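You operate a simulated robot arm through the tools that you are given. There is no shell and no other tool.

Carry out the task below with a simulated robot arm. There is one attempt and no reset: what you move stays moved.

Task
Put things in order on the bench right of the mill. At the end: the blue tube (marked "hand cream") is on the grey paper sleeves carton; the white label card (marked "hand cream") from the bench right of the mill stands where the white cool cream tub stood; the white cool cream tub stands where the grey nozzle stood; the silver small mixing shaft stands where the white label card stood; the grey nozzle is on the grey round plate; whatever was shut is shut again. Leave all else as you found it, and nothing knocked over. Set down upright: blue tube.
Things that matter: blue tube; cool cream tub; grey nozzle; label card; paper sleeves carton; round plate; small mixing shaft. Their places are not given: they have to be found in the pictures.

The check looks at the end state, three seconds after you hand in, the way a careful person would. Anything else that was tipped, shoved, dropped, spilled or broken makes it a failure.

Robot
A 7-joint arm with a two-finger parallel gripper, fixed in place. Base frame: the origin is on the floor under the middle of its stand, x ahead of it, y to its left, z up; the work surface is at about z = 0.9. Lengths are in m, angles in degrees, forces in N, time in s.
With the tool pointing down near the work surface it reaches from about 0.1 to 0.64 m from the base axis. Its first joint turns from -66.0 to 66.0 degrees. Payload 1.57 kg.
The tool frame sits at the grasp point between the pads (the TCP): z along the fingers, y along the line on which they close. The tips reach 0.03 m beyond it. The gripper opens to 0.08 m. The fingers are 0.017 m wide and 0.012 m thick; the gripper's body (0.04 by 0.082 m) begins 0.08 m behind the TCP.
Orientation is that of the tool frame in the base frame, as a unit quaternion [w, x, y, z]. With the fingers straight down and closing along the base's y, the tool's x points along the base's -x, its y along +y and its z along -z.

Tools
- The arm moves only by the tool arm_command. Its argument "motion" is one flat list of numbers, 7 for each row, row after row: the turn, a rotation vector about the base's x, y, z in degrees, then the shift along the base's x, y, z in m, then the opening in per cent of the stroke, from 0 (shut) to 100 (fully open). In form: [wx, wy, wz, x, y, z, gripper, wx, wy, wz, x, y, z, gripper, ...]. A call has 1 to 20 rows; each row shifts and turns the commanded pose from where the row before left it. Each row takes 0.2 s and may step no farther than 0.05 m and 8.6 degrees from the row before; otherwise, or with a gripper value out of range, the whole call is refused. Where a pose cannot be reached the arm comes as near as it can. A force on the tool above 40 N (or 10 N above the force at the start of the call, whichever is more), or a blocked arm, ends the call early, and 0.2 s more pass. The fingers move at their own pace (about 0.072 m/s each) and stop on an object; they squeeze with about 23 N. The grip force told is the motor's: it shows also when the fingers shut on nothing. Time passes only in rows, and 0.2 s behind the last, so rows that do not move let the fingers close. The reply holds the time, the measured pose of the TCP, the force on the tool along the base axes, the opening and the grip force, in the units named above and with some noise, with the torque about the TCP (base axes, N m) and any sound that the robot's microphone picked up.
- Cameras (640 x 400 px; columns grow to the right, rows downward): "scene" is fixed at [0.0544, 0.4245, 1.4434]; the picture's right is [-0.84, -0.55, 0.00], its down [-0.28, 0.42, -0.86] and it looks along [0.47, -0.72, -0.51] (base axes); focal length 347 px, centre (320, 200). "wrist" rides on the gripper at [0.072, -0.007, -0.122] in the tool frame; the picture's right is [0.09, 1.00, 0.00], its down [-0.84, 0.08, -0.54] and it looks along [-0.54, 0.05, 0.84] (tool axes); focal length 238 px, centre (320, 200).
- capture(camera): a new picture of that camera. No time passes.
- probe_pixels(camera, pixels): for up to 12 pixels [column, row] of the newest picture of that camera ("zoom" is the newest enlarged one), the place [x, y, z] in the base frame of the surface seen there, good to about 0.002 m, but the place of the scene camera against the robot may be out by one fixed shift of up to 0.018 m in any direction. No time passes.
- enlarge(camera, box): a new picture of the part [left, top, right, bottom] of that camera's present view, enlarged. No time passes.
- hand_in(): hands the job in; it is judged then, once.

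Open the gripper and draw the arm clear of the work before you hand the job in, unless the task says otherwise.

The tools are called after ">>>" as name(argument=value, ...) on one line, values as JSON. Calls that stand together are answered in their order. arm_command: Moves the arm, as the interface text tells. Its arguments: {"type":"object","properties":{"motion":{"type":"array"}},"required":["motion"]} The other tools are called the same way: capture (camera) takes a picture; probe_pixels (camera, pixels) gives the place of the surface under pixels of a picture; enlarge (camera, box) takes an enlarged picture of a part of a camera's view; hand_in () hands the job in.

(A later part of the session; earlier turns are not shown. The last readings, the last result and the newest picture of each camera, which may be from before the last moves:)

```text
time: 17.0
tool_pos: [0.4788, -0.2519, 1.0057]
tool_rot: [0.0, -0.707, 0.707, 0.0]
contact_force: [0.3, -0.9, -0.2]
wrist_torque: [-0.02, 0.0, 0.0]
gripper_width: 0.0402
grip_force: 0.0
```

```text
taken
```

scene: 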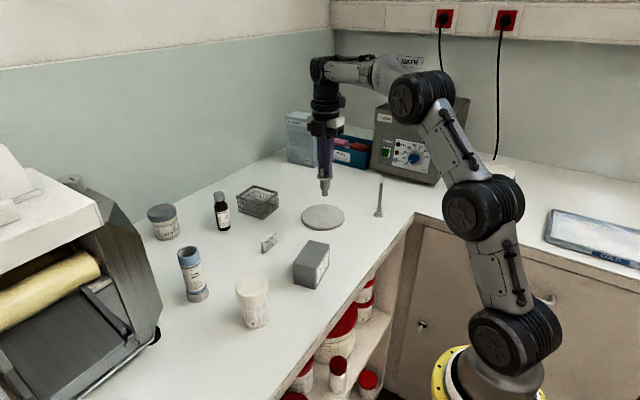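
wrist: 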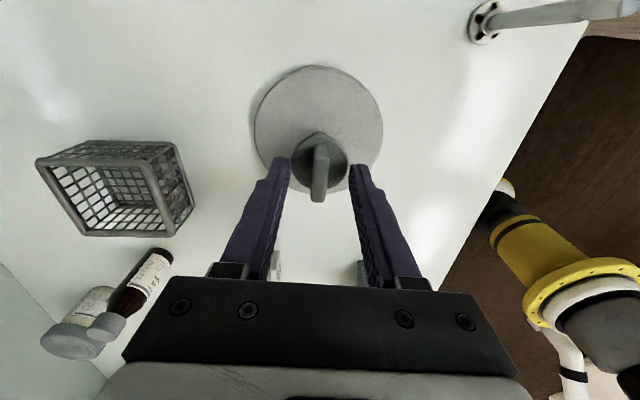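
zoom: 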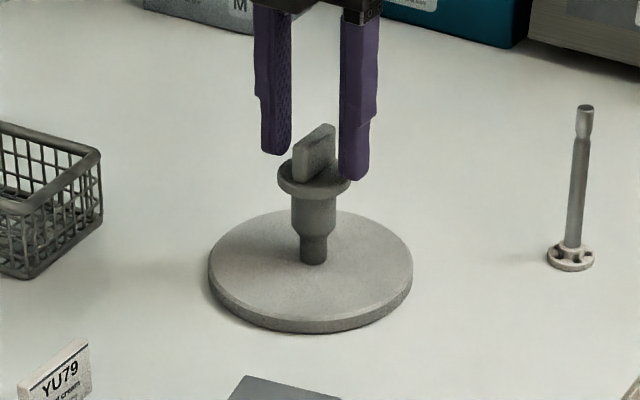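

The nozzle stands on the plate, clear of the half-open fingers. I rise straight up to z ≈ 1.105, opening on the way, and check it.

>>> arm_command(motion=[0, 0, 0, 0, 0, 0.02, 50, 0, 0, 0, 0, 0, 0.04, 60, 0, 0, 0, 0, 0, 0.04, 100, 0, 0, 0, 0, 0, 0, 100])

>>> enlarge(camera="scene", box=[270, 160, 380, 245])

>>> capture(camera="wrist")

```text
time: 18.0
tool_pos: [0.4788, -0.2513, 1.1044]
tool_rot: [0.0, 0.707, -0.707, 0.001]
contact_force: [-0.7, 0.2, 0.0]
wrist_torque: [0.04, 0.01, -0.02]
gripper_width: 0.0798
grip_force: 0.0
```

```text
4.71 times, centred on (325, 202) of scene
```

zoom: 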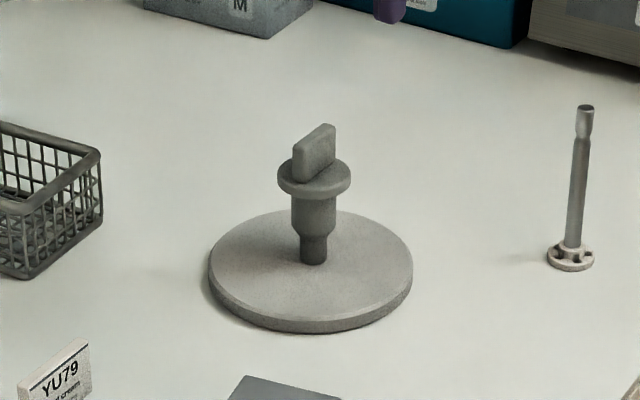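

```text
taken
```

wrist: 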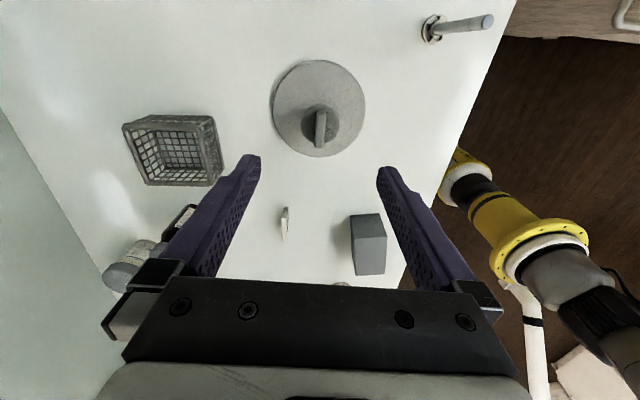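

The nozzle stands upright on the plate. I now travel at z ≈ 1.105 to above the tub at about (0.397, 0.108).

>>> arm_command(motion=[0, 0, 0, -0.0091, 0.04, 0, 100, 0, 0, 0, -0.0091, 0.04, 0, 100, 0, 0, 0, -0.0091, 0.04, 0, 100, 0, 0, 0, -0.0091, 0.04, 0, 100, 0, 0, 0, -0.0091, 0.04, 0, 100, 0, 0, 0, -0.0091, 0.04, 0, 100, 0, 0, 0, -0.0091, 0.04, 0, 100, 0, 0, 0, -0.0091, 0.04, 0, 100, 0, 0, 0, -0.0091, 0.04, 0, 100, 0, 0, 0, 0, 0, 0, 100])

>>> capture(camera="wrist")

>>> capture(camera="scene")

```text
time: 20.2
tool_pos: [0.3986, 0.11, 1.1018]
tool_rot: [0.0, 0.708, -0.706, 0.0]
contact_force: [-0.1, -0.2, -0.2]
wrist_torque: [0.02, 0.0, 0.01]
gripper_width: 0.0802
grip_force: 0.0
```

```text
taken
```

wrist: 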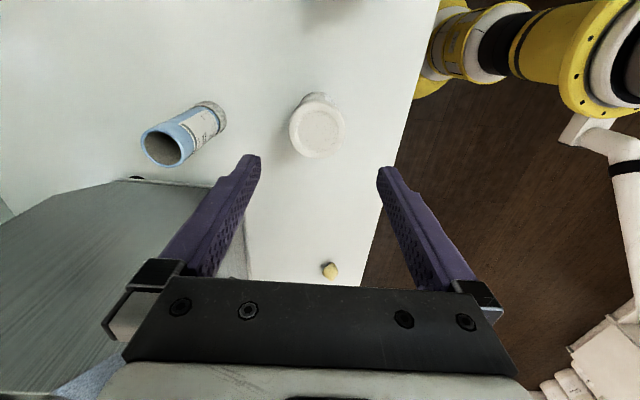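

```text
taken
```

scene: 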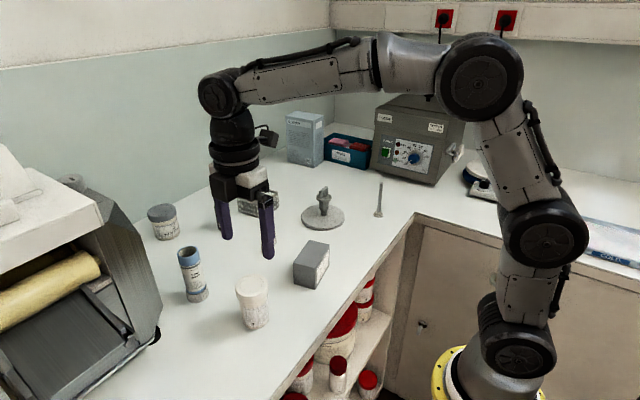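

The tub's lid appears at (317,130). I zoom and probe its edges for the exact centre and diameter.

>>> enlarge(camera="wrist", box=[275, 85, 365, 165])

>>> probe_pixels(camera="zoom", pixels=[[105, 230], [300, 220], [492, 230], [300, 100], [300, 350], [300, 80], [290, 45], [220, 55], [370, 55], [180, 100], [440, 90], [560, 250]])

```text
5.00 times, centred on (320, 125) of wrist
```

zoom: 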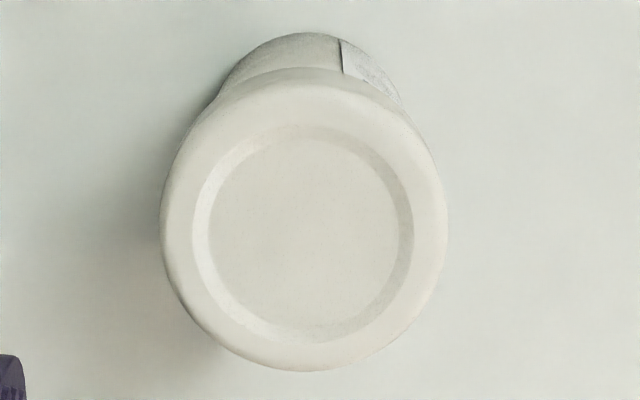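

```text
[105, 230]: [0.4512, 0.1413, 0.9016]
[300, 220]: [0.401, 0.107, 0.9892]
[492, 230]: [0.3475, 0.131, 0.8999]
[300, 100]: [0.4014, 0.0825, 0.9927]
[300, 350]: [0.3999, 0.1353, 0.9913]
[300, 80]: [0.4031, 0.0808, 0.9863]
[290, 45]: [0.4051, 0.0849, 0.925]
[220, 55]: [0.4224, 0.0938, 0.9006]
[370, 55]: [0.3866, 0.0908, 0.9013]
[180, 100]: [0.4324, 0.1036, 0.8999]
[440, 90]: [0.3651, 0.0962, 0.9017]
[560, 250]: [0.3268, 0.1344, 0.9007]
```

The lid centre is (0.400, 0.1095), diameter 0.057. I lower with open fingers to z ≈ 0.977 around the lid.

>>> arm_command(motion=[0, 0, 0, 0.0015, -0.0005, -0.035, 100, 0, 0, 0, 0, 0, -0.035, 100, 0, 0, 0, 0, 0, -0.035, 100, 0, 0, 0, 0, 0, -0.02, 100, 0, 0, 0, 0, 0, 0, 100])

>>> capture(camera="wrist")

>>> enlarge(camera="scene", box=[190, 200, 318, 335])

```text
time: 21.4
tool_pos: [0.3983, 0.109, 0.9779]
tool_rot: [-0.001, -0.707, 0.707, 0.0]
contact_force: [-0.7, -1.0, 1.0]
wrist_torque: [0.02, 0.0, 0.0]
gripper_width: 0.0802
grip_force: 0.1
```

```text
taken
```

wrist: 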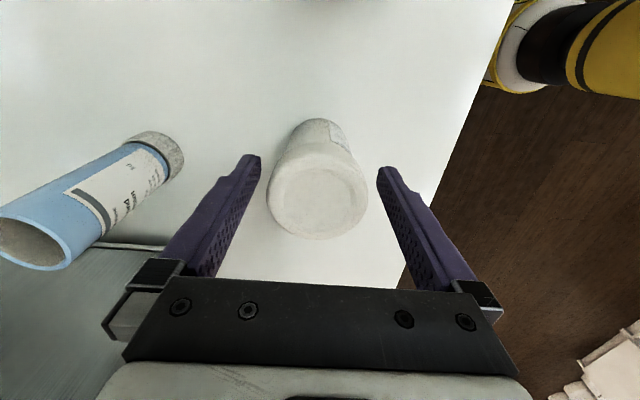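

```text
2.96 times, centred on (254, 268) of scene
```

zoom: 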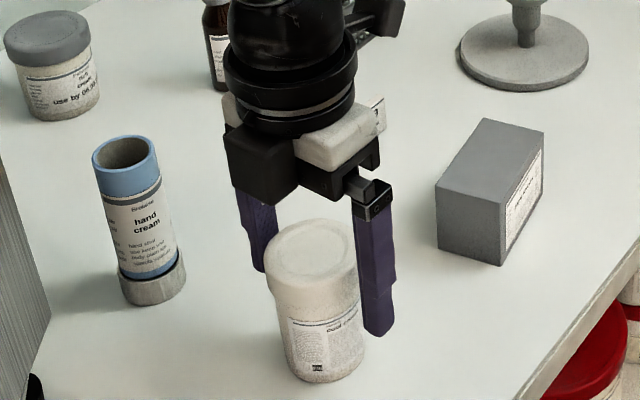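

The lid is centred between the fingers at (318,195). I close on it and then test with a 4 mm lift to make sure lid and body come together.

>>> arm_command(motion=[0, 0, 0, 0, 0, 0, 75, 0, 0, 0, 0, 0, 0, 50, 0, 0, 0, 0, 0, 0, 50, 0, 0, 0, 0, 0, 0, 50])

>>> arm_command(motion=[0, 0, 0, 0, 0, 0.002, 50, 0, 0, 0, 0, 0, 0.002, 50, 0, 0, 0, 0, 0, 0, 50])

>>> enlarge(camera="scene", box=[225, 265, 285, 335])

```text
time: 22.4
tool_pos: [0.3991, 0.1085, 0.9791]
tool_rot: [0.0, 0.707, -0.707, 0.0]
contact_force: [0.1, 0.4, -0.2]
wrist_torque: [-0.03, 0.0, 0.0]
gripper_width: 0.0565
grip_force: 23.3
```

```text
time: 23.2
tool_pos: [0.3974, 0.1082, 0.9826]
tool_rot: [0.0, 0.707, -0.707, 0.0]
contact_force: [0.7, 0.1, -1.0]
wrist_torque: [0.01, 0.0, 0.02]
gripper_width: 0.0565
grip_force: 23.0
```

```text
5.71 times, centred on (255, 300) of scene
```

zoom: 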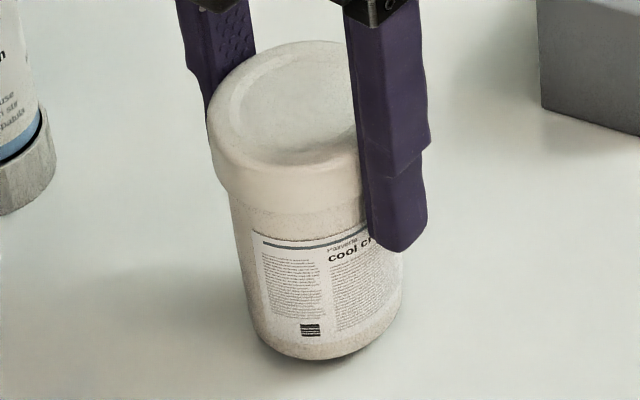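

Lid and body rise together, so the tub is one piece in the grip. I lift further by 0.045 and carry it to above the nozzle's old place (0.5585, 0.030).

>>> arm_command(motion=[0, 0, 0, 0, 0, 0.02, 50, 0, 0, 0, 0, 0, 0.025, 50, 0, 0, 0, 0, 0, 0, 50, 0, 0, 0, 0.032, -0.0158, 0, 50, 0, 0, 0, 0.032, -0.0158, 0, 50, 0, 0, 0, 0.032, -0.0158, 0, 50, 0, 0, 0, 0.032, -0.0158, 0, 50, 0, 0, 0, 0.032, -0.0158, 0, 50, 0, 0, 0, 0, 0, 0, 50])

>>> capture(camera="wrist")

>>> capture(camera="scene")

```text
time: 25.2
tool_pos: [0.5591, 0.028, 1.0283]
tool_rot: [0.0, -0.707, 0.707, 0.0]
contact_force: [0.2, 0.1, -1.0]
wrist_torque: [0.01, -0.01, -0.01]
gripper_width: 0.0566
grip_force: 22.9
```

```text
taken
```

wrist: 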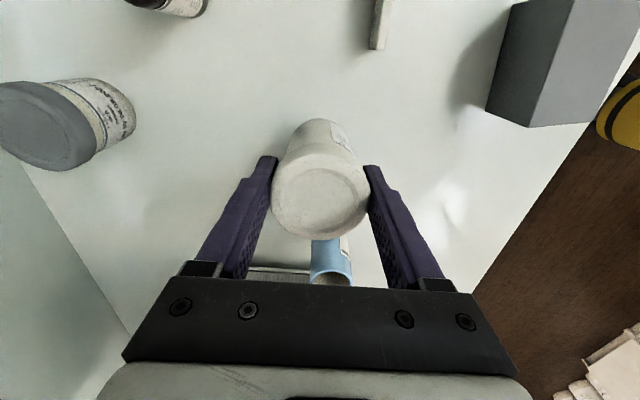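

```text
taken
```

scene: 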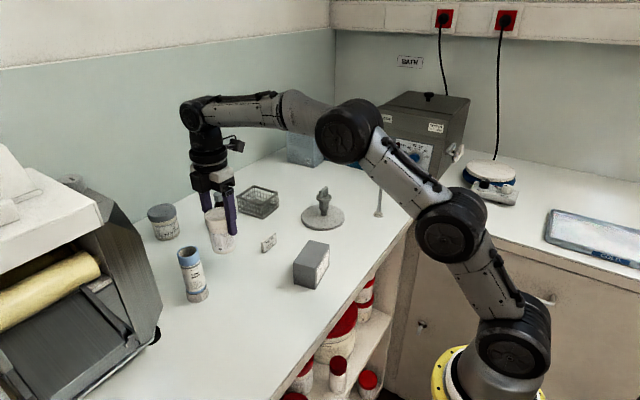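

The tub is held level above its target. I probe the lid to verify its centre and height before lowering.

>>> enlarge(camera="wrist", box=[260, 110, 380, 245])

>>> probe_pixels(camera="wrist", pixels=[[320, 198], [320, 165], [320, 232], [290, 198], [350, 198], [318, 155], [318, 125], [318, 235]])

```text
2.96 times, centred on (320, 178) of wrist
```

zoom: 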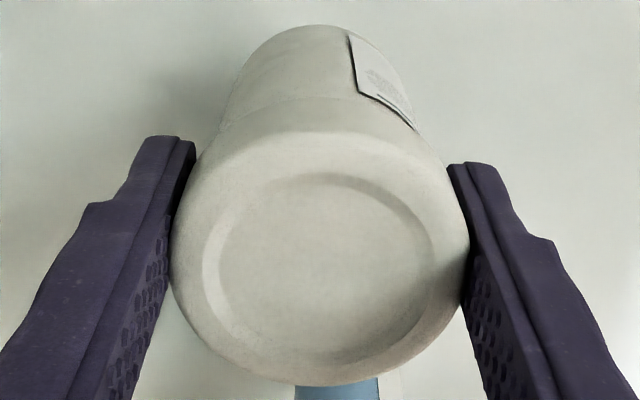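

```text
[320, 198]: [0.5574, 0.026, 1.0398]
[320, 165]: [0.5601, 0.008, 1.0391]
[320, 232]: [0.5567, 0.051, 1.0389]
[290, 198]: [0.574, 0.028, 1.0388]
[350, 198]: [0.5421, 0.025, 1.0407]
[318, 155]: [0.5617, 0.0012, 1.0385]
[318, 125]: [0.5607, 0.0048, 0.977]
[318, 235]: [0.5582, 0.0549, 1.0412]
```

The lid's centre is (0.5585, 0.028) and level, 0.0485 m above resting height. I correct y by 1.5 mm and lower 0.044.

>>> arm_command(motion=[0, 0, 0, 0, 0.0015, -0.02, 50, 0, 0, 0, 0, 0, -0.015, 50, 0, 0, 0, 0, 0, -0.009, 50, 0, 0, 0, 0, 0, 0, 50])

>>> arm_command(motion=[0, 0, 0, 0, 0, -0.0015, 50, 0, 0, 0, 0, 0, -0.0015, 50, 0, 0, 0, 0, 0, 0, 50])

>>> enlarge(camera="scene", box=[165, 165, 293, 285])

```text
time: 26.2
tool_pos: [0.558, 0.0293, 0.9855]
tool_rot: [0.0, -0.707, 0.707, 0.0]
contact_force: [-0.7, -0.3, -1.1]
wrist_torque: [0.01, 0.0, 0.01]
gripper_width: 0.0568
grip_force: 22.9
```

```text
time: 27.0
tool_pos: [0.558, 0.0304, 0.9827]
tool_rot: [0.0, 0.707, -0.707, 0.0]
contact_force: [-1.1, -0.1, -0.9]
wrist_torque: [-0.02, 0.01, 0.0]
gripper_width: 0.0566
grip_force: 23.2
```

```text
3.33 times, centred on (229, 225) of scene
```

zoom: 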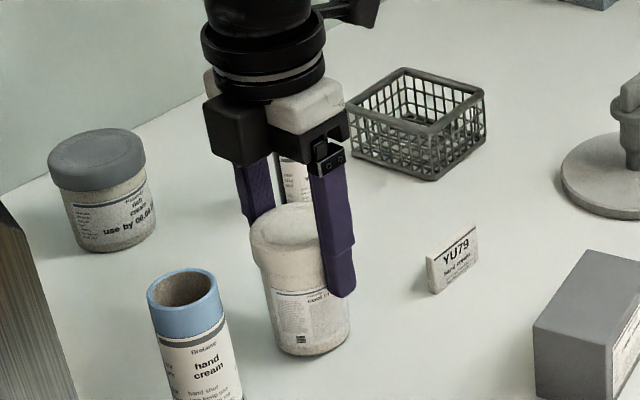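

About 2 mm remain and no contact force yet. I continue in 1 mm steps.

>>> arm_command(motion=[0, 0, 0, 0, 0, -0.001, 50, 0, 0, 0, 0, 0, 0, 50])

>>> arm_command(motion=[0, 0, 0, 0, 0, -0.001, 50, 0, 0, 0, 0, 0, 0, 50])

>>> arm_command(motion=[0, 0, 0, 0, 0, -0.0007, 50, 0, 0, 0, 0, 0, 0, 50])

```text
time: 27.6
tool_pos: [0.5583, 0.0302, 0.9814]
tool_rot: [0.0, 0.708, -0.707, 0.0]
contact_force: [0.2, -0.4, -1.1]
wrist_torque: [0.0, 0.0, 0.0]
gripper_width: 0.0564
grip_force: 23.7
```

```text
time: 28.2
tool_pos: [0.5583, 0.0299, 0.98]
tool_rot: [0.0, 0.707, -0.707, -0.001]
contact_force: [0.1, 0.0, -1.9]
wrist_torque: [-0.03, -0.02, 0.0]
gripper_width: 0.0563
grip_force: 23.1
```

```text
time: 28.8
tool_pos: [0.5582, 0.0297, 0.9792]
tool_rot: [-0.001, -0.707, 0.707, 0.0]
contact_force: [0.1, -0.2, -0.8]
wrist_torque: [0.01, 0.0, -0.03]
gripper_width: 0.0566
grip_force: 23.0
```

Still reading the tub's weight only (−1 N); z 0.979. I continue in 0.7 mm steps.

>>> arm_command(motion=[0, 0, 0, 0, 0, -0.0007, 50, 0, 0, 0, 0, 0, 0, 50])

>>> arm_command(motion=[0, 0, 0, 0, 0, -0.0007, 50, 0, 0, 0, 0, 0, 0, 50])

```text
time: 29.4
tool_pos: [0.5582, 0.0301, 0.979]
tool_rot: [-0.001, -0.707, 0.707, 0.0]
contact_force: [-0.6, -0.6, 0.6]
wrist_torque: [0.01, 0.03, 0.02]
gripper_width: 0.0565
grip_force: 23.1
```

```text
time: 30.0
tool_pos: [0.5588, 0.0303, 0.9789]
tool_rot: [0.0, -0.707, 0.707, 0.0]
contact_force: [-1.2, -1.1, 4.4]
wrist_torque: [-0.06, 0.29, 0.06]
gripper_width: 0.0567
grip_force: 23.1
```

Contact shows (4.4 N). I release by opening in stages and check the tub stands.

>>> arm_command(motion=[0, 0, 0, 0, 0, 0.0005, 50, 0, 0, 0, 0, 0, 0, 75, 0, 0, 0, 0, 0, 0, 85, 0, 0, 0, 0, 0, 0, 100, 0, 0, 0, 0, 0, 0, 100])

>>> capture(camera="wrist")

>>> enlarge(camera="scene", box=[165, 165, 293, 285])

```text
time: 31.2
tool_pos: [0.5588, 0.03, 0.9785]
tool_rot: [0.0, 0.707, -0.707, 0.0]
contact_force: [-0.4, -0.8, 0.3]
wrist_torque: [0.0, 0.01, -0.02]
gripper_width: 0.0798
grip_force: 0.0
```

```text
taken
```

wrist: 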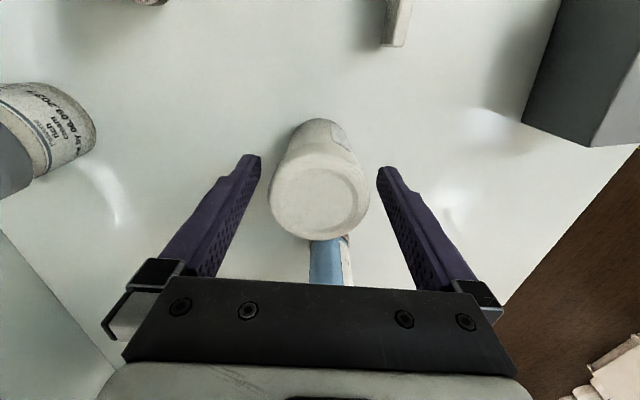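

```text
3.33 times, centred on (229, 225) of scene
```

zoom: 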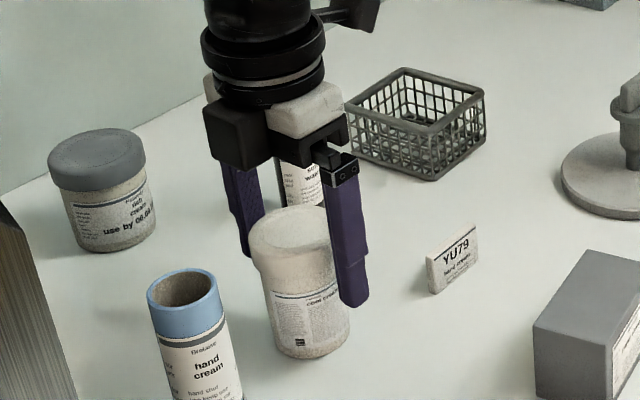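

The tub stands where the nozzle was. I rise 0.10 m and move to above the label card at about (0.520,-0.070).

>>> arm_command(motion=[0, 0, 0, 0, 0, 0.03, 100, 0, 0, 0, 0, 0, 0.04, 100, 0, 0, 0, 0, 0, 0.03, 100, 0, 0, 0, -0.0128, -0.0333, 0, 100, 0, 0, 0, -0.0128, -0.0333, 0, 100, 0, 0, 0, -0.0128, -0.0333, 0, 100, 0, 0, 0, 0, 0, 0, 100])

>>> capture(camera="wrist")

>>> enlarge(camera="wrist", box=[275, 85, 365, 165])

>>> enlarge(camera="scene", box=[150, 165, 310, 310])

```text
time: 32.8
tool_pos: [0.5192, -0.0688, 1.0788]
tool_rot: [-0.001, 0.708, -0.707, 0.0]
contact_force: [0.3, -0.7, 0.3]
wrist_torque: [0.01, 0.0, -0.02]
gripper_width: 0.0799
grip_force: 0.0
```

```text
taken
```

wrist: 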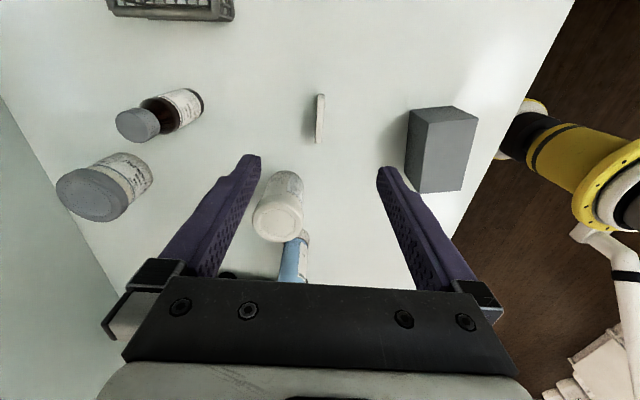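

```text
5.00 times, centred on (320, 125) of wrist
```

zoom: 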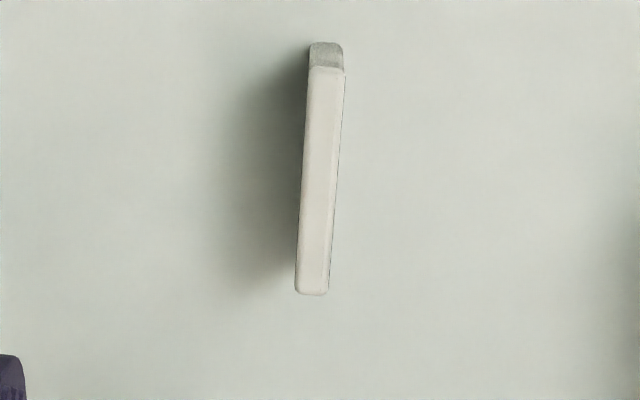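

```text
2.76 times, centred on (230, 238) of scene
```

zoom: 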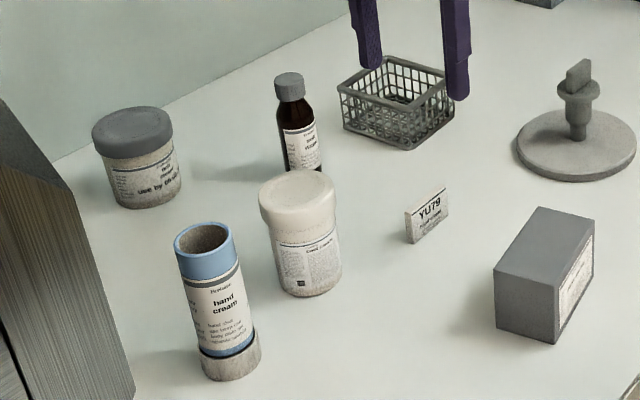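

The card's top face is in view at (320,120). I probe it in a fresh wrist zoom for its centre and yaw.

>>> enlarge(camera="wrist", box=[295, 85, 345, 150])

>>> probe_pixels(camera="zoom", pixels=[[320, 80], [322, 120], [318, 200], [310, 280], [305, 345], [303, 200], [335, 200], [325, 60], [290, 345], [322, 345], [330, 100], [312, 100]])

```text
6.15 times, centred on (320, 118) of wrist
```

zoom: 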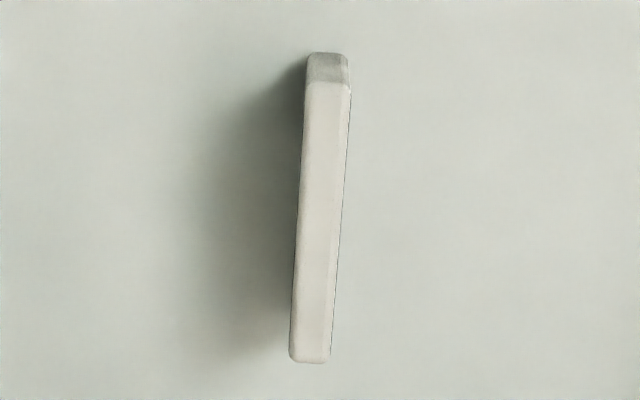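

```text
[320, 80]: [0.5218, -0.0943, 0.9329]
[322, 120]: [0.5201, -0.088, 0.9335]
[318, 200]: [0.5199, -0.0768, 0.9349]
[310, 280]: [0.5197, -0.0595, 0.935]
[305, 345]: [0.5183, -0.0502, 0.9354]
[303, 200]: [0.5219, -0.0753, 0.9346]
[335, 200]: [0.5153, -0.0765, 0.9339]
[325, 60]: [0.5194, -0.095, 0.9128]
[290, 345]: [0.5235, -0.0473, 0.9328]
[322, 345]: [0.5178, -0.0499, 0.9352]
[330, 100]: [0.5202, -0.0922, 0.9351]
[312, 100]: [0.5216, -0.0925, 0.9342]
```

The card's centre is (0.5197,-0.071), aligned with y, top 0.935. I lower the open fingers to z ≈ 0.938 astride its thin faces.

>>> arm_command(motion=[0, 0, 0, 0.0005, -0.002, -0.04, 100, 0, 0, 0, 0, 0, -0.04, 100, 0, 0, 0, 0, 0, -0.04, 100, 0, 0, 0, 0, 0, -0.02, 100, 0, 0, 0, 0, 0, 0, 100])

>>> capture(camera="wrist")

>>> enlarge(camera="scene", box=[205, 165, 333, 285])

```text
time: 34.0
tool_pos: [0.5201, -0.071, 0.9379]
tool_rot: [0.0, -0.707, 0.707, 0.002]
contact_force: [-0.1, -0.4, -1.1]
wrist_torque: [0.02, 0.01, -0.01]
gripper_width: 0.0799
grip_force: 0.0
```

```text
taken
```

wrist: 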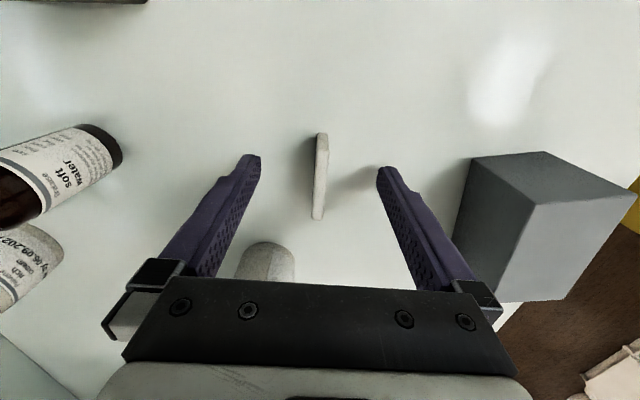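

```text
3.33 times, centred on (269, 225) of scene
```

zoom: 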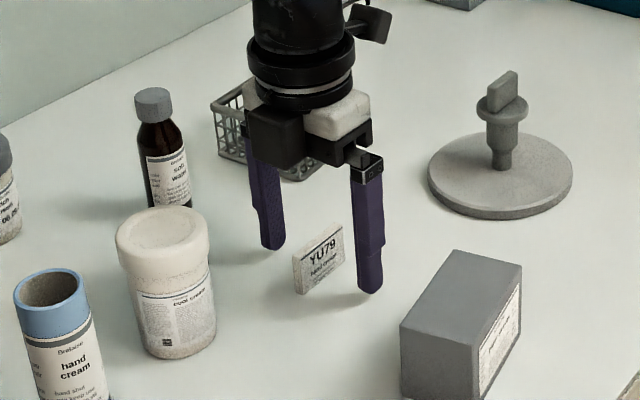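

The card stands midway between the fingers at (320,175). I close on it, in stages.

>>> arm_command(motion=[0, 0, 0, 0, 0, 0, 60, 0, 0, 0, 0, 0, 0, 30, 0, 0, 0, 0, 0, 0, 15, 0, 0, 0, 0, 0, 0, 5, 0, 0, 0, 0, 0, 0, 0, 0, 0, 0, 0, 0, 0, 0])

>>> capture(camera="wrist")

>>> enlarge(camera="scene", box=[205, 165, 333, 285])

```text
time: 35.4
tool_pos: [0.5201, -0.0704, 0.9375]
tool_rot: [-0.001, -0.707, 0.707, 0.0]
contact_force: [0.1, 0.0, 0.4]
wrist_torque: [0.01, 0.02, 0.03]
gripper_width: 0.0066
grip_force: 23.5
```

```text
taken
```

wrist: 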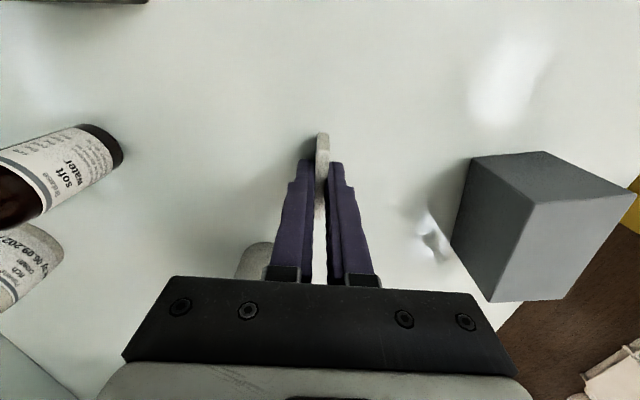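

```text
3.33 times, centred on (269, 225) of scene
```

zoom: 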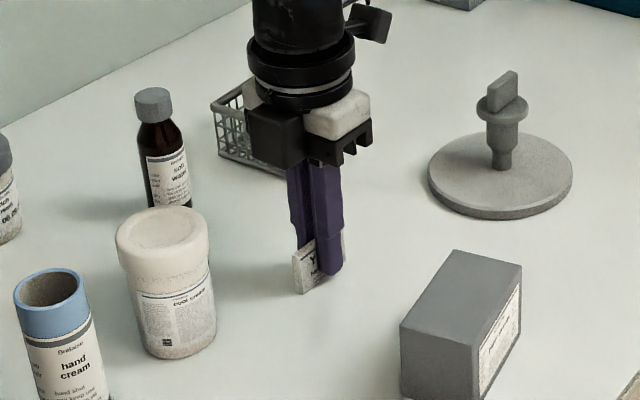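

The card is held (opening 0.0066). I lift 0.11 m and carry it to above the tub's old place (0.400, 0.1095).

>>> arm_command(motion=[0, 0, 0, 0, 0, 0.02, 0, 0, 0, 0, 0, 0, 0.045, 0, 0, 0, 0, 0, 0, 0.045, 0, 0, 0, 0, -0.02, 0.0301, 0, 0, 0, 0, 0, -0.02, 0.0301, 0, 0, 0, 0, 0, -0.02, 0.0301, 0, 0, 0, 0, 0, -0.02, 0.0301, 0, 0, 0, 0, 0, -0.02, 0.0301, 0, 0, 0, 0, 0, -0.02, 0.03, 0, 0, 0, 0, 0, 0, 0, 0, 0])

>>> capture(camera="wrist")

>>> capture(camera="scene")

```text
time: 37.6
tool_pos: [0.4005, 0.1089, 1.0496]
tool_rot: [0.0, -0.707, 0.708, 0.0]
contact_force: [0.0, -0.4, -0.5]
wrist_torque: [-0.01, 0.03, -0.03]
gripper_width: 0.0066
grip_force: 22.6
```

```text
taken
```

wrist: 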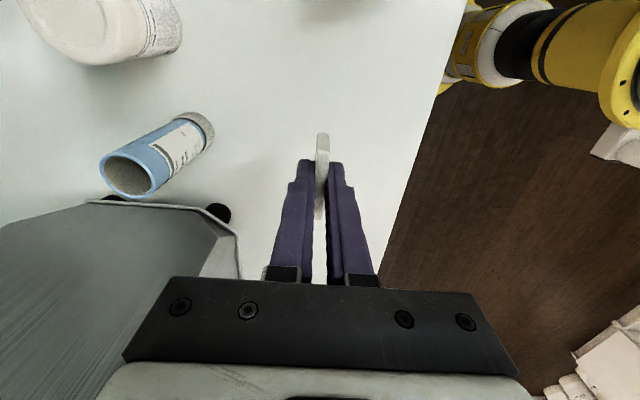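

```text
taken
```

scene: 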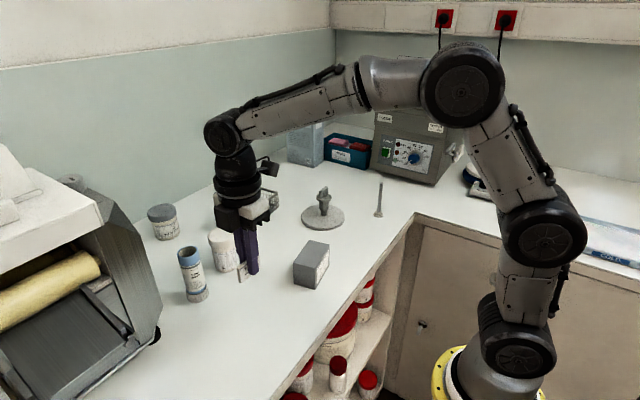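

Over the spot at (0.4005, 0.109). I lower to about 3 mm above the bench for the card.

>>> arm_command(motion=[0, 0, 0, 0, 0, -0.04, 0, 0, 0, 0, 0, 0, -0.04, 0, 0, 0, 0, 0, 0, -0.02, 0, 0, 0, 0, 0, 0, -0.0075, 0, 0, 0, 0, 0, 0, 0, 0])

>>> arm_command(motion=[0, 0, 0, 0, 0, -0.001, 0, 0, 0, 0, 0, 0, 0, 0])

>>> enlarge(camera="scene", box=[200, 200, 320, 330])

```text
time: 38.8
tool_pos: [0.4012, 0.1079, 0.9402]
tool_rot: [0.0, 0.707, -0.707, 0.0]
contact_force: [0.5, 0.3, 0.2]
wrist_torque: [0.04, -0.01, 0.04]
gripper_width: 0.0066
grip_force: 22.7
```

```text
time: 39.4
tool_pos: [0.4, 0.1087, 0.9386]
tool_rot: [0.0, -0.707, 0.707, 0.001]
contact_force: [-0.2, -0.8, -0.6]
wrist_torque: [0.02, 0.0, -0.03]
gripper_width: 0.0063
grip_force: 23.2
```

```text
3.08 times, centred on (260, 265) of scene
```

zoom: 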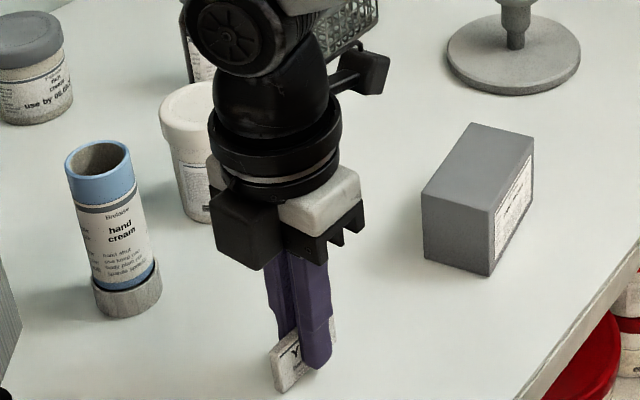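

The card is just above the bench and no force shows yet. I go down in 0.7 mm steps until it touches.

>>> arm_command(motion=[0, 0, 0, 0, 0, -0.0007, 0, 0, 0, 0, 0, 0, 0, 0])

>>> arm_command(motion=[0, 0, 0, 0, 0, -0.0007, 0, 0, 0, 0, 0, 0, 0, 0])

>>> arm_command(motion=[0, 0, 0, 0, 0, -0.0007, 0, 0, 0, 0, 0, 0, 0, 0])

```text
time: 40.0
tool_pos: [0.4012, 0.109, 0.9392]
tool_rot: [-0.001, 0.708, -0.706, 0.0]
contact_force: [-0.8, 0.3, 1.0]
wrist_torque: [-0.04, -0.01, 0.0]
gripper_width: 0.0065
grip_force: 23.4
```

```text
time: 40.6
tool_pos: [0.4001, 0.109, 0.938]
tool_rot: [-0.001, 0.707, -0.707, 0.0]
contact_force: [-0.3, 0.2, 1.3]
wrist_torque: [0.02, -0.01, 0.04]
gripper_width: 0.0067
grip_force: 23.0
```

```text
time: 41.2
tool_pos: [0.4006, 0.1085, 0.9384]
tool_rot: [0.0, 0.707, -0.707, -0.001]
contact_force: [-2.1, -1.5, 5.0]
wrist_torque: [0.0, 0.03, 0.0]
gripper_width: 0.0066
grip_force: 22.9
```

Contact at 5 N. I ease off 0.4 mm and open the fingers in stages.

>>> arm_command(motion=[0, 0, 0, 0, 0, 0.0004, 0, 0, 0, 0, 0, 0, 0, 12, 0, 0, 0, 0, 0, 0, 20, 0, 0, 0, 0, 0, 0, 40, 0, 0, 0, 0, 0, 0, 40])

>>> capture(camera="wrist")

>>> enlarge(camera="scene", box=[200, 200, 320, 330])

```text
time: 42.4
tool_pos: [0.4009, 0.1089, 0.9383]
tool_rot: [0.001, 0.707, -0.707, 0.0]
contact_force: [0.0, -0.3, 0.5]
wrist_torque: [0.02, -0.01, -0.05]
gripper_width: 0.032
grip_force: 0.0
```

```text
taken
```

wrist: 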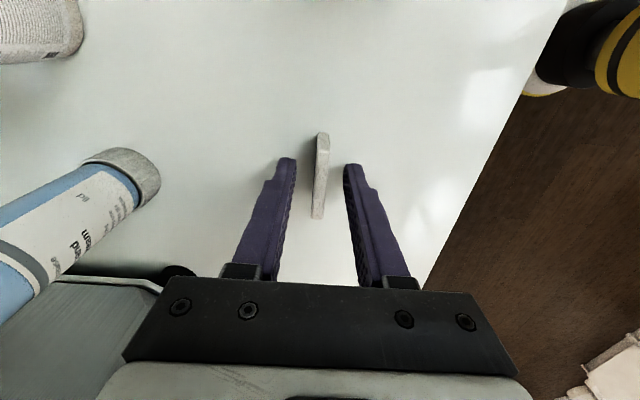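

```text
3.08 times, centred on (260, 265) of scene
```

zoom: 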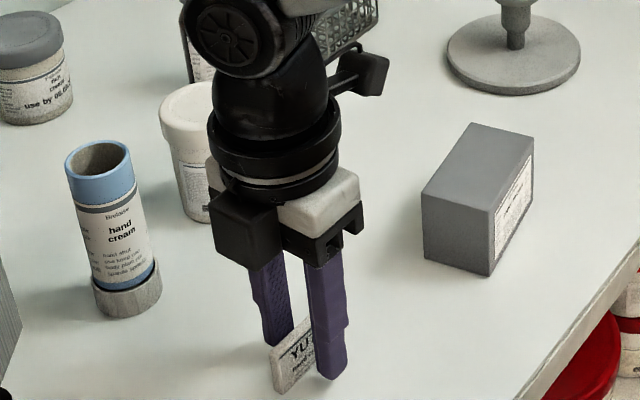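

The card stands by itself. I rise to z ≈ 1.10 while opening, and verify.

>>> arm_command(motion=[0, 0, 0, 0, 0, 0.04, 40, 0, 0, 0, 0, 0, 0.045, 60, 0, 0, 0, 0, 0, 0.045, 100, 0, 0, 0, 0, 0, 0.03, 100, 0, 0, 0, 0, 0, 0, 100])

>>> capture(camera="wrist")

>>> enlarge(camera="scene", box=[160, 190, 330, 330])

```text
time: 43.6
tool_pos: [0.3997, 0.1107, 1.0997]
tool_rot: [-0.001, 0.707, -0.707, -0.001]
contact_force: [-0.5, 0.8, 0.5]
wrist_torque: [0.0, -0.01, -0.02]
gripper_width: 0.0801
grip_force: 0.1
```

```text
taken
```

wrist: 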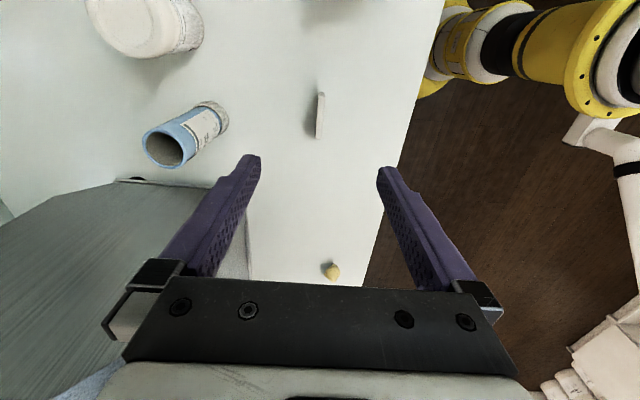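

```text
2.86 times, centred on (245, 260) of scene
```

zoom: 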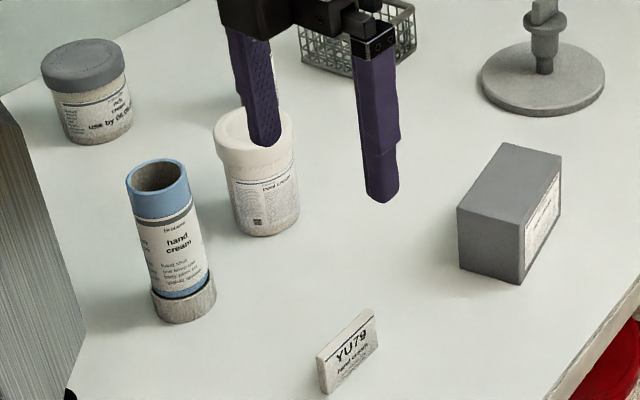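

The card stands in the tub's former place. I now travel at z ≈ 1.10 to above the shaft at about (0.359,-0.348).

>>> arm_command(motion=[0, 0, 0, -0.0041, -0.0457, 0, 100, 0, 0, 0, -0.0041, -0.0457, 0, 100, 0, 0, 0, -0.0041, -0.0457, 0, 100, 0, 0, 0, -0.0041, -0.0457, 0, 100, 0, 0, 0, -0.0041, -0.0457, 0, 100, 0, 0, 0, -0.0041, -0.0457, 0, 100, 0, 0, 0, -0.0041, -0.0457, 0, 100, 0, 0, 0, -0.0041, -0.0457, 0, 100, 0, 0, 0, -0.0041, -0.0457, 0, 100, 0, 0, 0, -0.0041, -0.0457, 0, 100, 0, 0, 0, 0, 0, 0, 100])

>>> capture(camera="wrist")

>>> capture(camera="scene")

```text
time: 46.0
tool_pos: [0.3591, -0.3479, 1.0969]
tool_rot: [-0.001, 0.707, -0.707, 0.001]
contact_force: [0.1, 0.3, 0.3]
wrist_torque: [0.03, 0.0, -0.01]
gripper_width: 0.0799
grip_force: 0.0
```

```text
taken
```

wrist: 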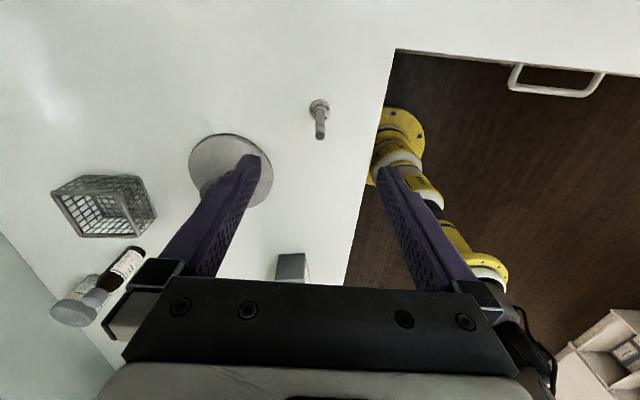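

```text
taken
```

scene: 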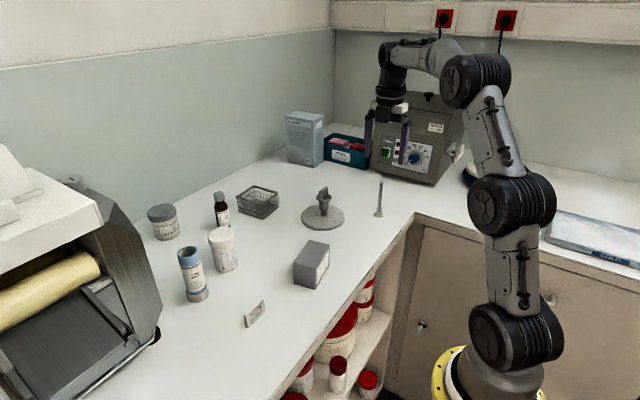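

The shaft is seen at (320,115). I zoom to get its axis position and dimensions.

>>> enlarge(camera="wrist", box=[295, 85, 345, 150])

>>> probe_pixels(camera="zoom", pixels=[[318, 320], [318, 305], [318, 335], [300, 320], [336, 320], [318, 260], [318, 200], [318, 150], [265, 130], [372, 130], [318, 95], [318, 170]])

```text
6.15 times, centred on (320, 118) of wrist
```

zoom: 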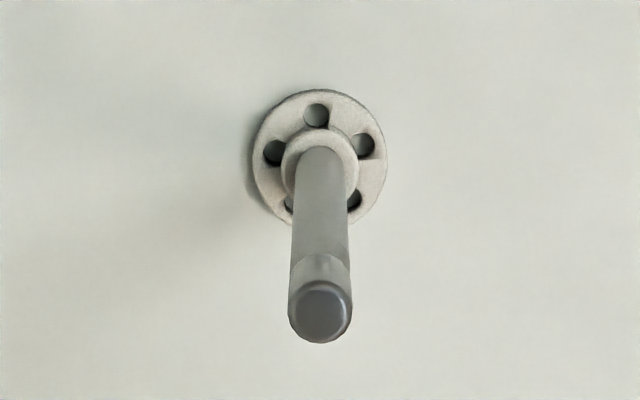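

```text
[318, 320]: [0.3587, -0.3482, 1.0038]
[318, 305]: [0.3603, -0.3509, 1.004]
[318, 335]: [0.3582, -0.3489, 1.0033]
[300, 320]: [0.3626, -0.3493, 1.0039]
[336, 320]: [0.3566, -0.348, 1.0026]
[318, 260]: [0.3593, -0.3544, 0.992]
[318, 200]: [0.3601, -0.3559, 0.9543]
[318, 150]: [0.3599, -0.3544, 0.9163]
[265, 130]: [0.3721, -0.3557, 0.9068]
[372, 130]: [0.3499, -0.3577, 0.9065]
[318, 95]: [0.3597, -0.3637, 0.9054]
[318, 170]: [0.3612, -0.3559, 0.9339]
```

The shaft axis is (0.3597,-0.3495), stem about 0.010 thick, top at 1.004, hub top 0.926. I lower the open fingers to z ≈ 0.963.

>>> arm_command(motion=[0, 0, 0, 0.0005, -0.0015, -0.035, 100, 0, 0, 0, 0, 0, -0.04, 100, 0, 0, 0, 0, 0, -0.04, 100, 0, 0, 0, 0, 0, -0.02, 100, 0, 0, 0, 0, 0, 0, 100])

>>> capture(camera="wrist")

>>> enlarge(camera="scene", box=[320, 130, 440, 240])

```text
time: 47.2
tool_pos: [0.3611, -0.3485, 0.9628]
tool_rot: [0.0, -0.707, 0.707, 0.0]
contact_force: [-0.4, -0.4, -0.2]
wrist_torque: [0.0, 0.0, -0.02]
gripper_width: 0.0798
grip_force: 0.1
```

```text
taken
```

wrist: 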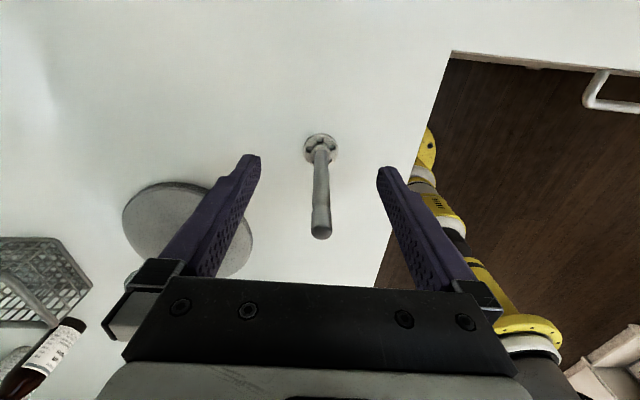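

```text
3.64 times, centred on (380, 185) of scene
```

zoom: 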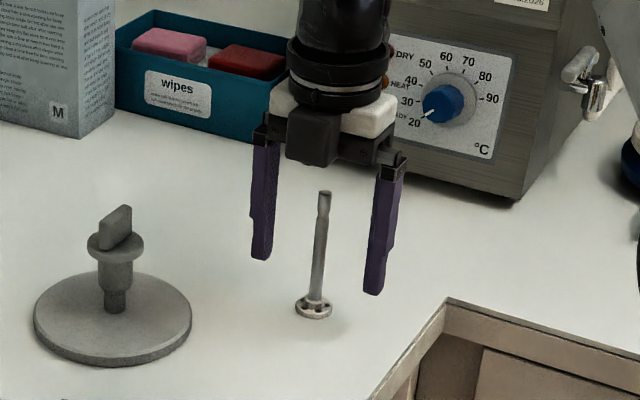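

The shaft is midway between the fingers. I close in stages on the stem.

>>> arm_command(motion=[0, 0, 0, 0, 0, 0, 60, 0, 0, 0, 0, 0, 0, 30, 0, 0, 0, 0, 0, 0, 18, 0, 0, 0, 0, 0, 0, 5, 0, 0, 0, 0, 0, 0, 0, 0, 0, 0, 0, 0, 0, 0])

>>> capture(camera="wrist")

>>> enlarge(camera="scene", box=[320, 130, 440, 240])

```text
time: 48.6
tool_pos: [0.3609, -0.3487, 0.9626]
tool_rot: [0.0, -0.707, 0.707, 0.0]
contact_force: [0.2, -0.7, -0.2]
wrist_torque: [0.02, -0.01, 0.0]
gripper_width: 0.0089
grip_force: 23.3
```

```text
taken
```

wrist: 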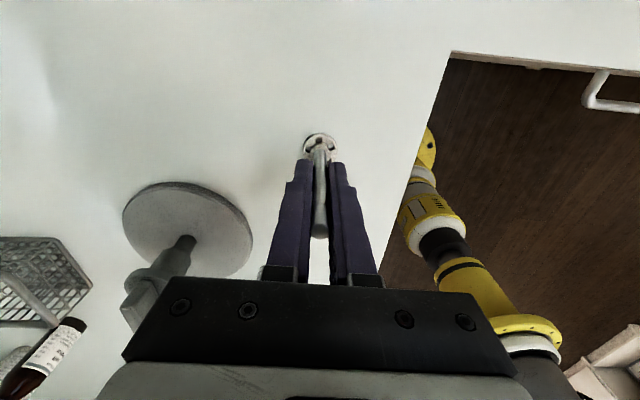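

```text
3.64 times, centred on (380, 185) of scene
```

zoom: 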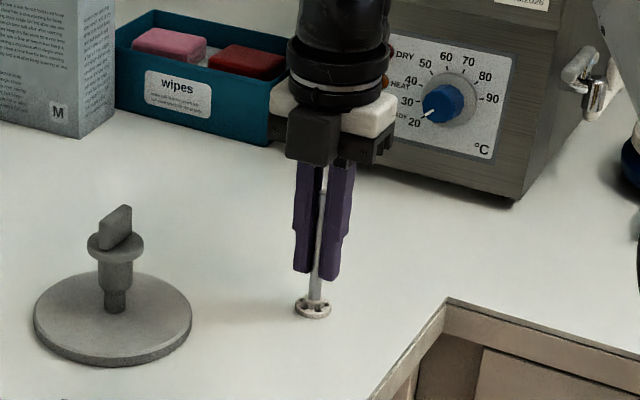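

The stem is held (0.0089). I lift 0.12 m and carry it to above the card's old place (0.5197,-0.071), passing clear of the nozzle.

>>> arm_command(motion=[0, 0, 0, 0, 0, 0.02, 0, 0, 0, 0, 0, 0, 0.05, 0, 0, 0, 0, 0, 0, 0.05, 0, 0, 0, 0, 0.0199, 0.0348, 0, 0, 0, 0, 0, 0.0199, 0.0348, 0, 0, 0, 0, 0, 0.0199, 0.0348, 0, 0, 0, 0, 0, 0.0199, 0.0348, 0, 0, 0, 0, 0, 0.0199, 0.0348, 0, 0, 0, 0, 0, 0.0199, 0.0348, 0, 0, 0, 0, 0, 0.0199, 0.0348, 0, 0, 0, 0, 0, 0.0199, 0.0349, 0, 0, 0, 0, 0, 0, 0, 0, 0])

>>> capture(camera="wrist")

>>> capture(camera="scene")

```text
time: 51.2
tool_pos: [0.5189, -0.0712, 1.0859]
tool_rot: [0.0, -0.707, 0.707, -0.001]
contact_force: [-0.1, 0.2, 0.2]
wrist_torque: [0.0, 0.02, -0.01]
gripper_width: 0.0091
grip_force: 23.1
```

```text
taken
```

wrist: 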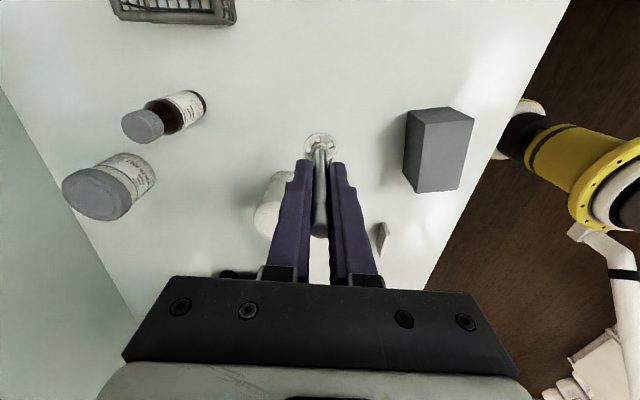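

```text
taken
```

scene: 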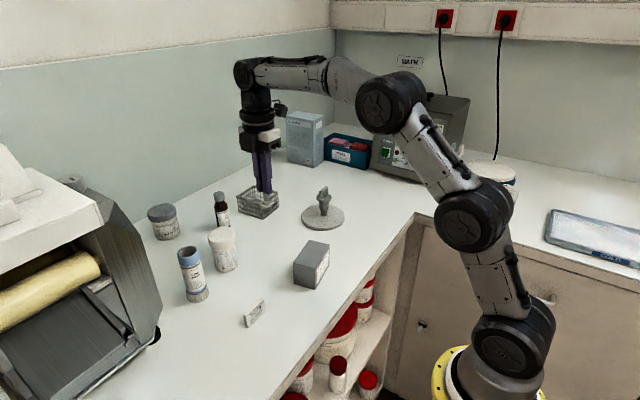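

The shaft hangs straight above the spot. I lower 0.116 m, then feel for contact.

>>> arm_command(motion=[0, 0, 0, 0.0003, 0, -0.045, 0, 0, 0, 0, 0, 0, -0.045, 0, 0, 0, 0, 0, 0, -0.02, 0, 0, 0, 0, 0, 0, -0.006, 0, 0, 0, 0, 0, 0, 0, 0])

>>> arm_command(motion=[0, 0, 0, 0, 0, -0.001, 0, 0, 0, 0, 0, 0, -0.001, 0, 0, 0, 0, 0, 0, 0, 0])

>>> enlarge(camera="scene", box=[205, 165, 333, 285])

```text
time: 52.4
tool_pos: [0.5203, -0.0714, 0.9669]
tool_rot: [0.001, -0.707, 0.707, 0.0]
contact_force: [0.9, 0.0, -0.1]
wrist_torque: [0.02, -0.01, 0.02]
gripper_width: 0.0087
grip_force: 22.8
```

```text
time: 53.2
tool_pos: [0.5189, -0.0708, 0.9659]
tool_rot: [0.0, -0.707, 0.708, 0.0]
contact_force: [-0.1, -0.1, -0.8]
wrist_torque: [-0.01, 0.02, -0.04]
gripper_width: 0.0085
grip_force: 23.1
```

```text
3.33 times, centred on (269, 225) of scene
```

zoom: 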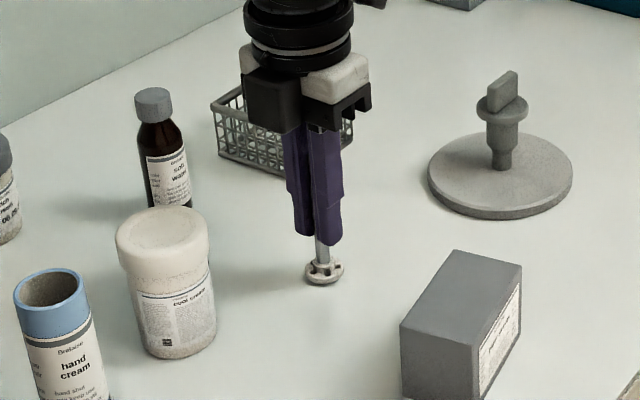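

The disc is about 2 mm above the bench. I continue in 0.8 mm steps.

>>> arm_command(motion=[0, 0, 0, 0, 0, -0.001, 0, 0, 0, 0, 0, 0, 0, 0])

>>> arm_command(motion=[0, 0, 0, 0, 0, -0.0007, 0, 0, 0, 0, 0, 0, 0, 0])

>>> arm_command(motion=[0, 0, 0, 0, 0, -0.0007, 0, 0, 0, 0, 0, 0, 0, 0])

```text
time: 53.8
tool_pos: [0.5197, -0.0701, 0.9656]
tool_rot: [0.0, 0.707, -0.707, 0.0]
contact_force: [0.0, 0.2, -1.0]
wrist_torque: [0.03, 0.02, 0.02]
gripper_width: 0.0087
grip_force: 23.0
```

```text
time: 54.4
tool_pos: [0.5187, -0.0708, 0.9632]
tool_rot: [0.001, -0.707, 0.707, 0.0]
contact_force: [-0.5, 0.0, -0.6]
wrist_torque: [0.02, 0.0, -0.02]
gripper_width: 0.0088
grip_force: 23.4
```

```text
time: 55.0
tool_pos: [0.5187, -0.0712, 0.962]
tool_rot: [0.0, 0.707, -0.707, 0.0]
contact_force: [0.8, 0.6, -0.2]
wrist_torque: [0.01, -0.02, -0.01]
gripper_width: 0.0089
grip_force: 23.6
```

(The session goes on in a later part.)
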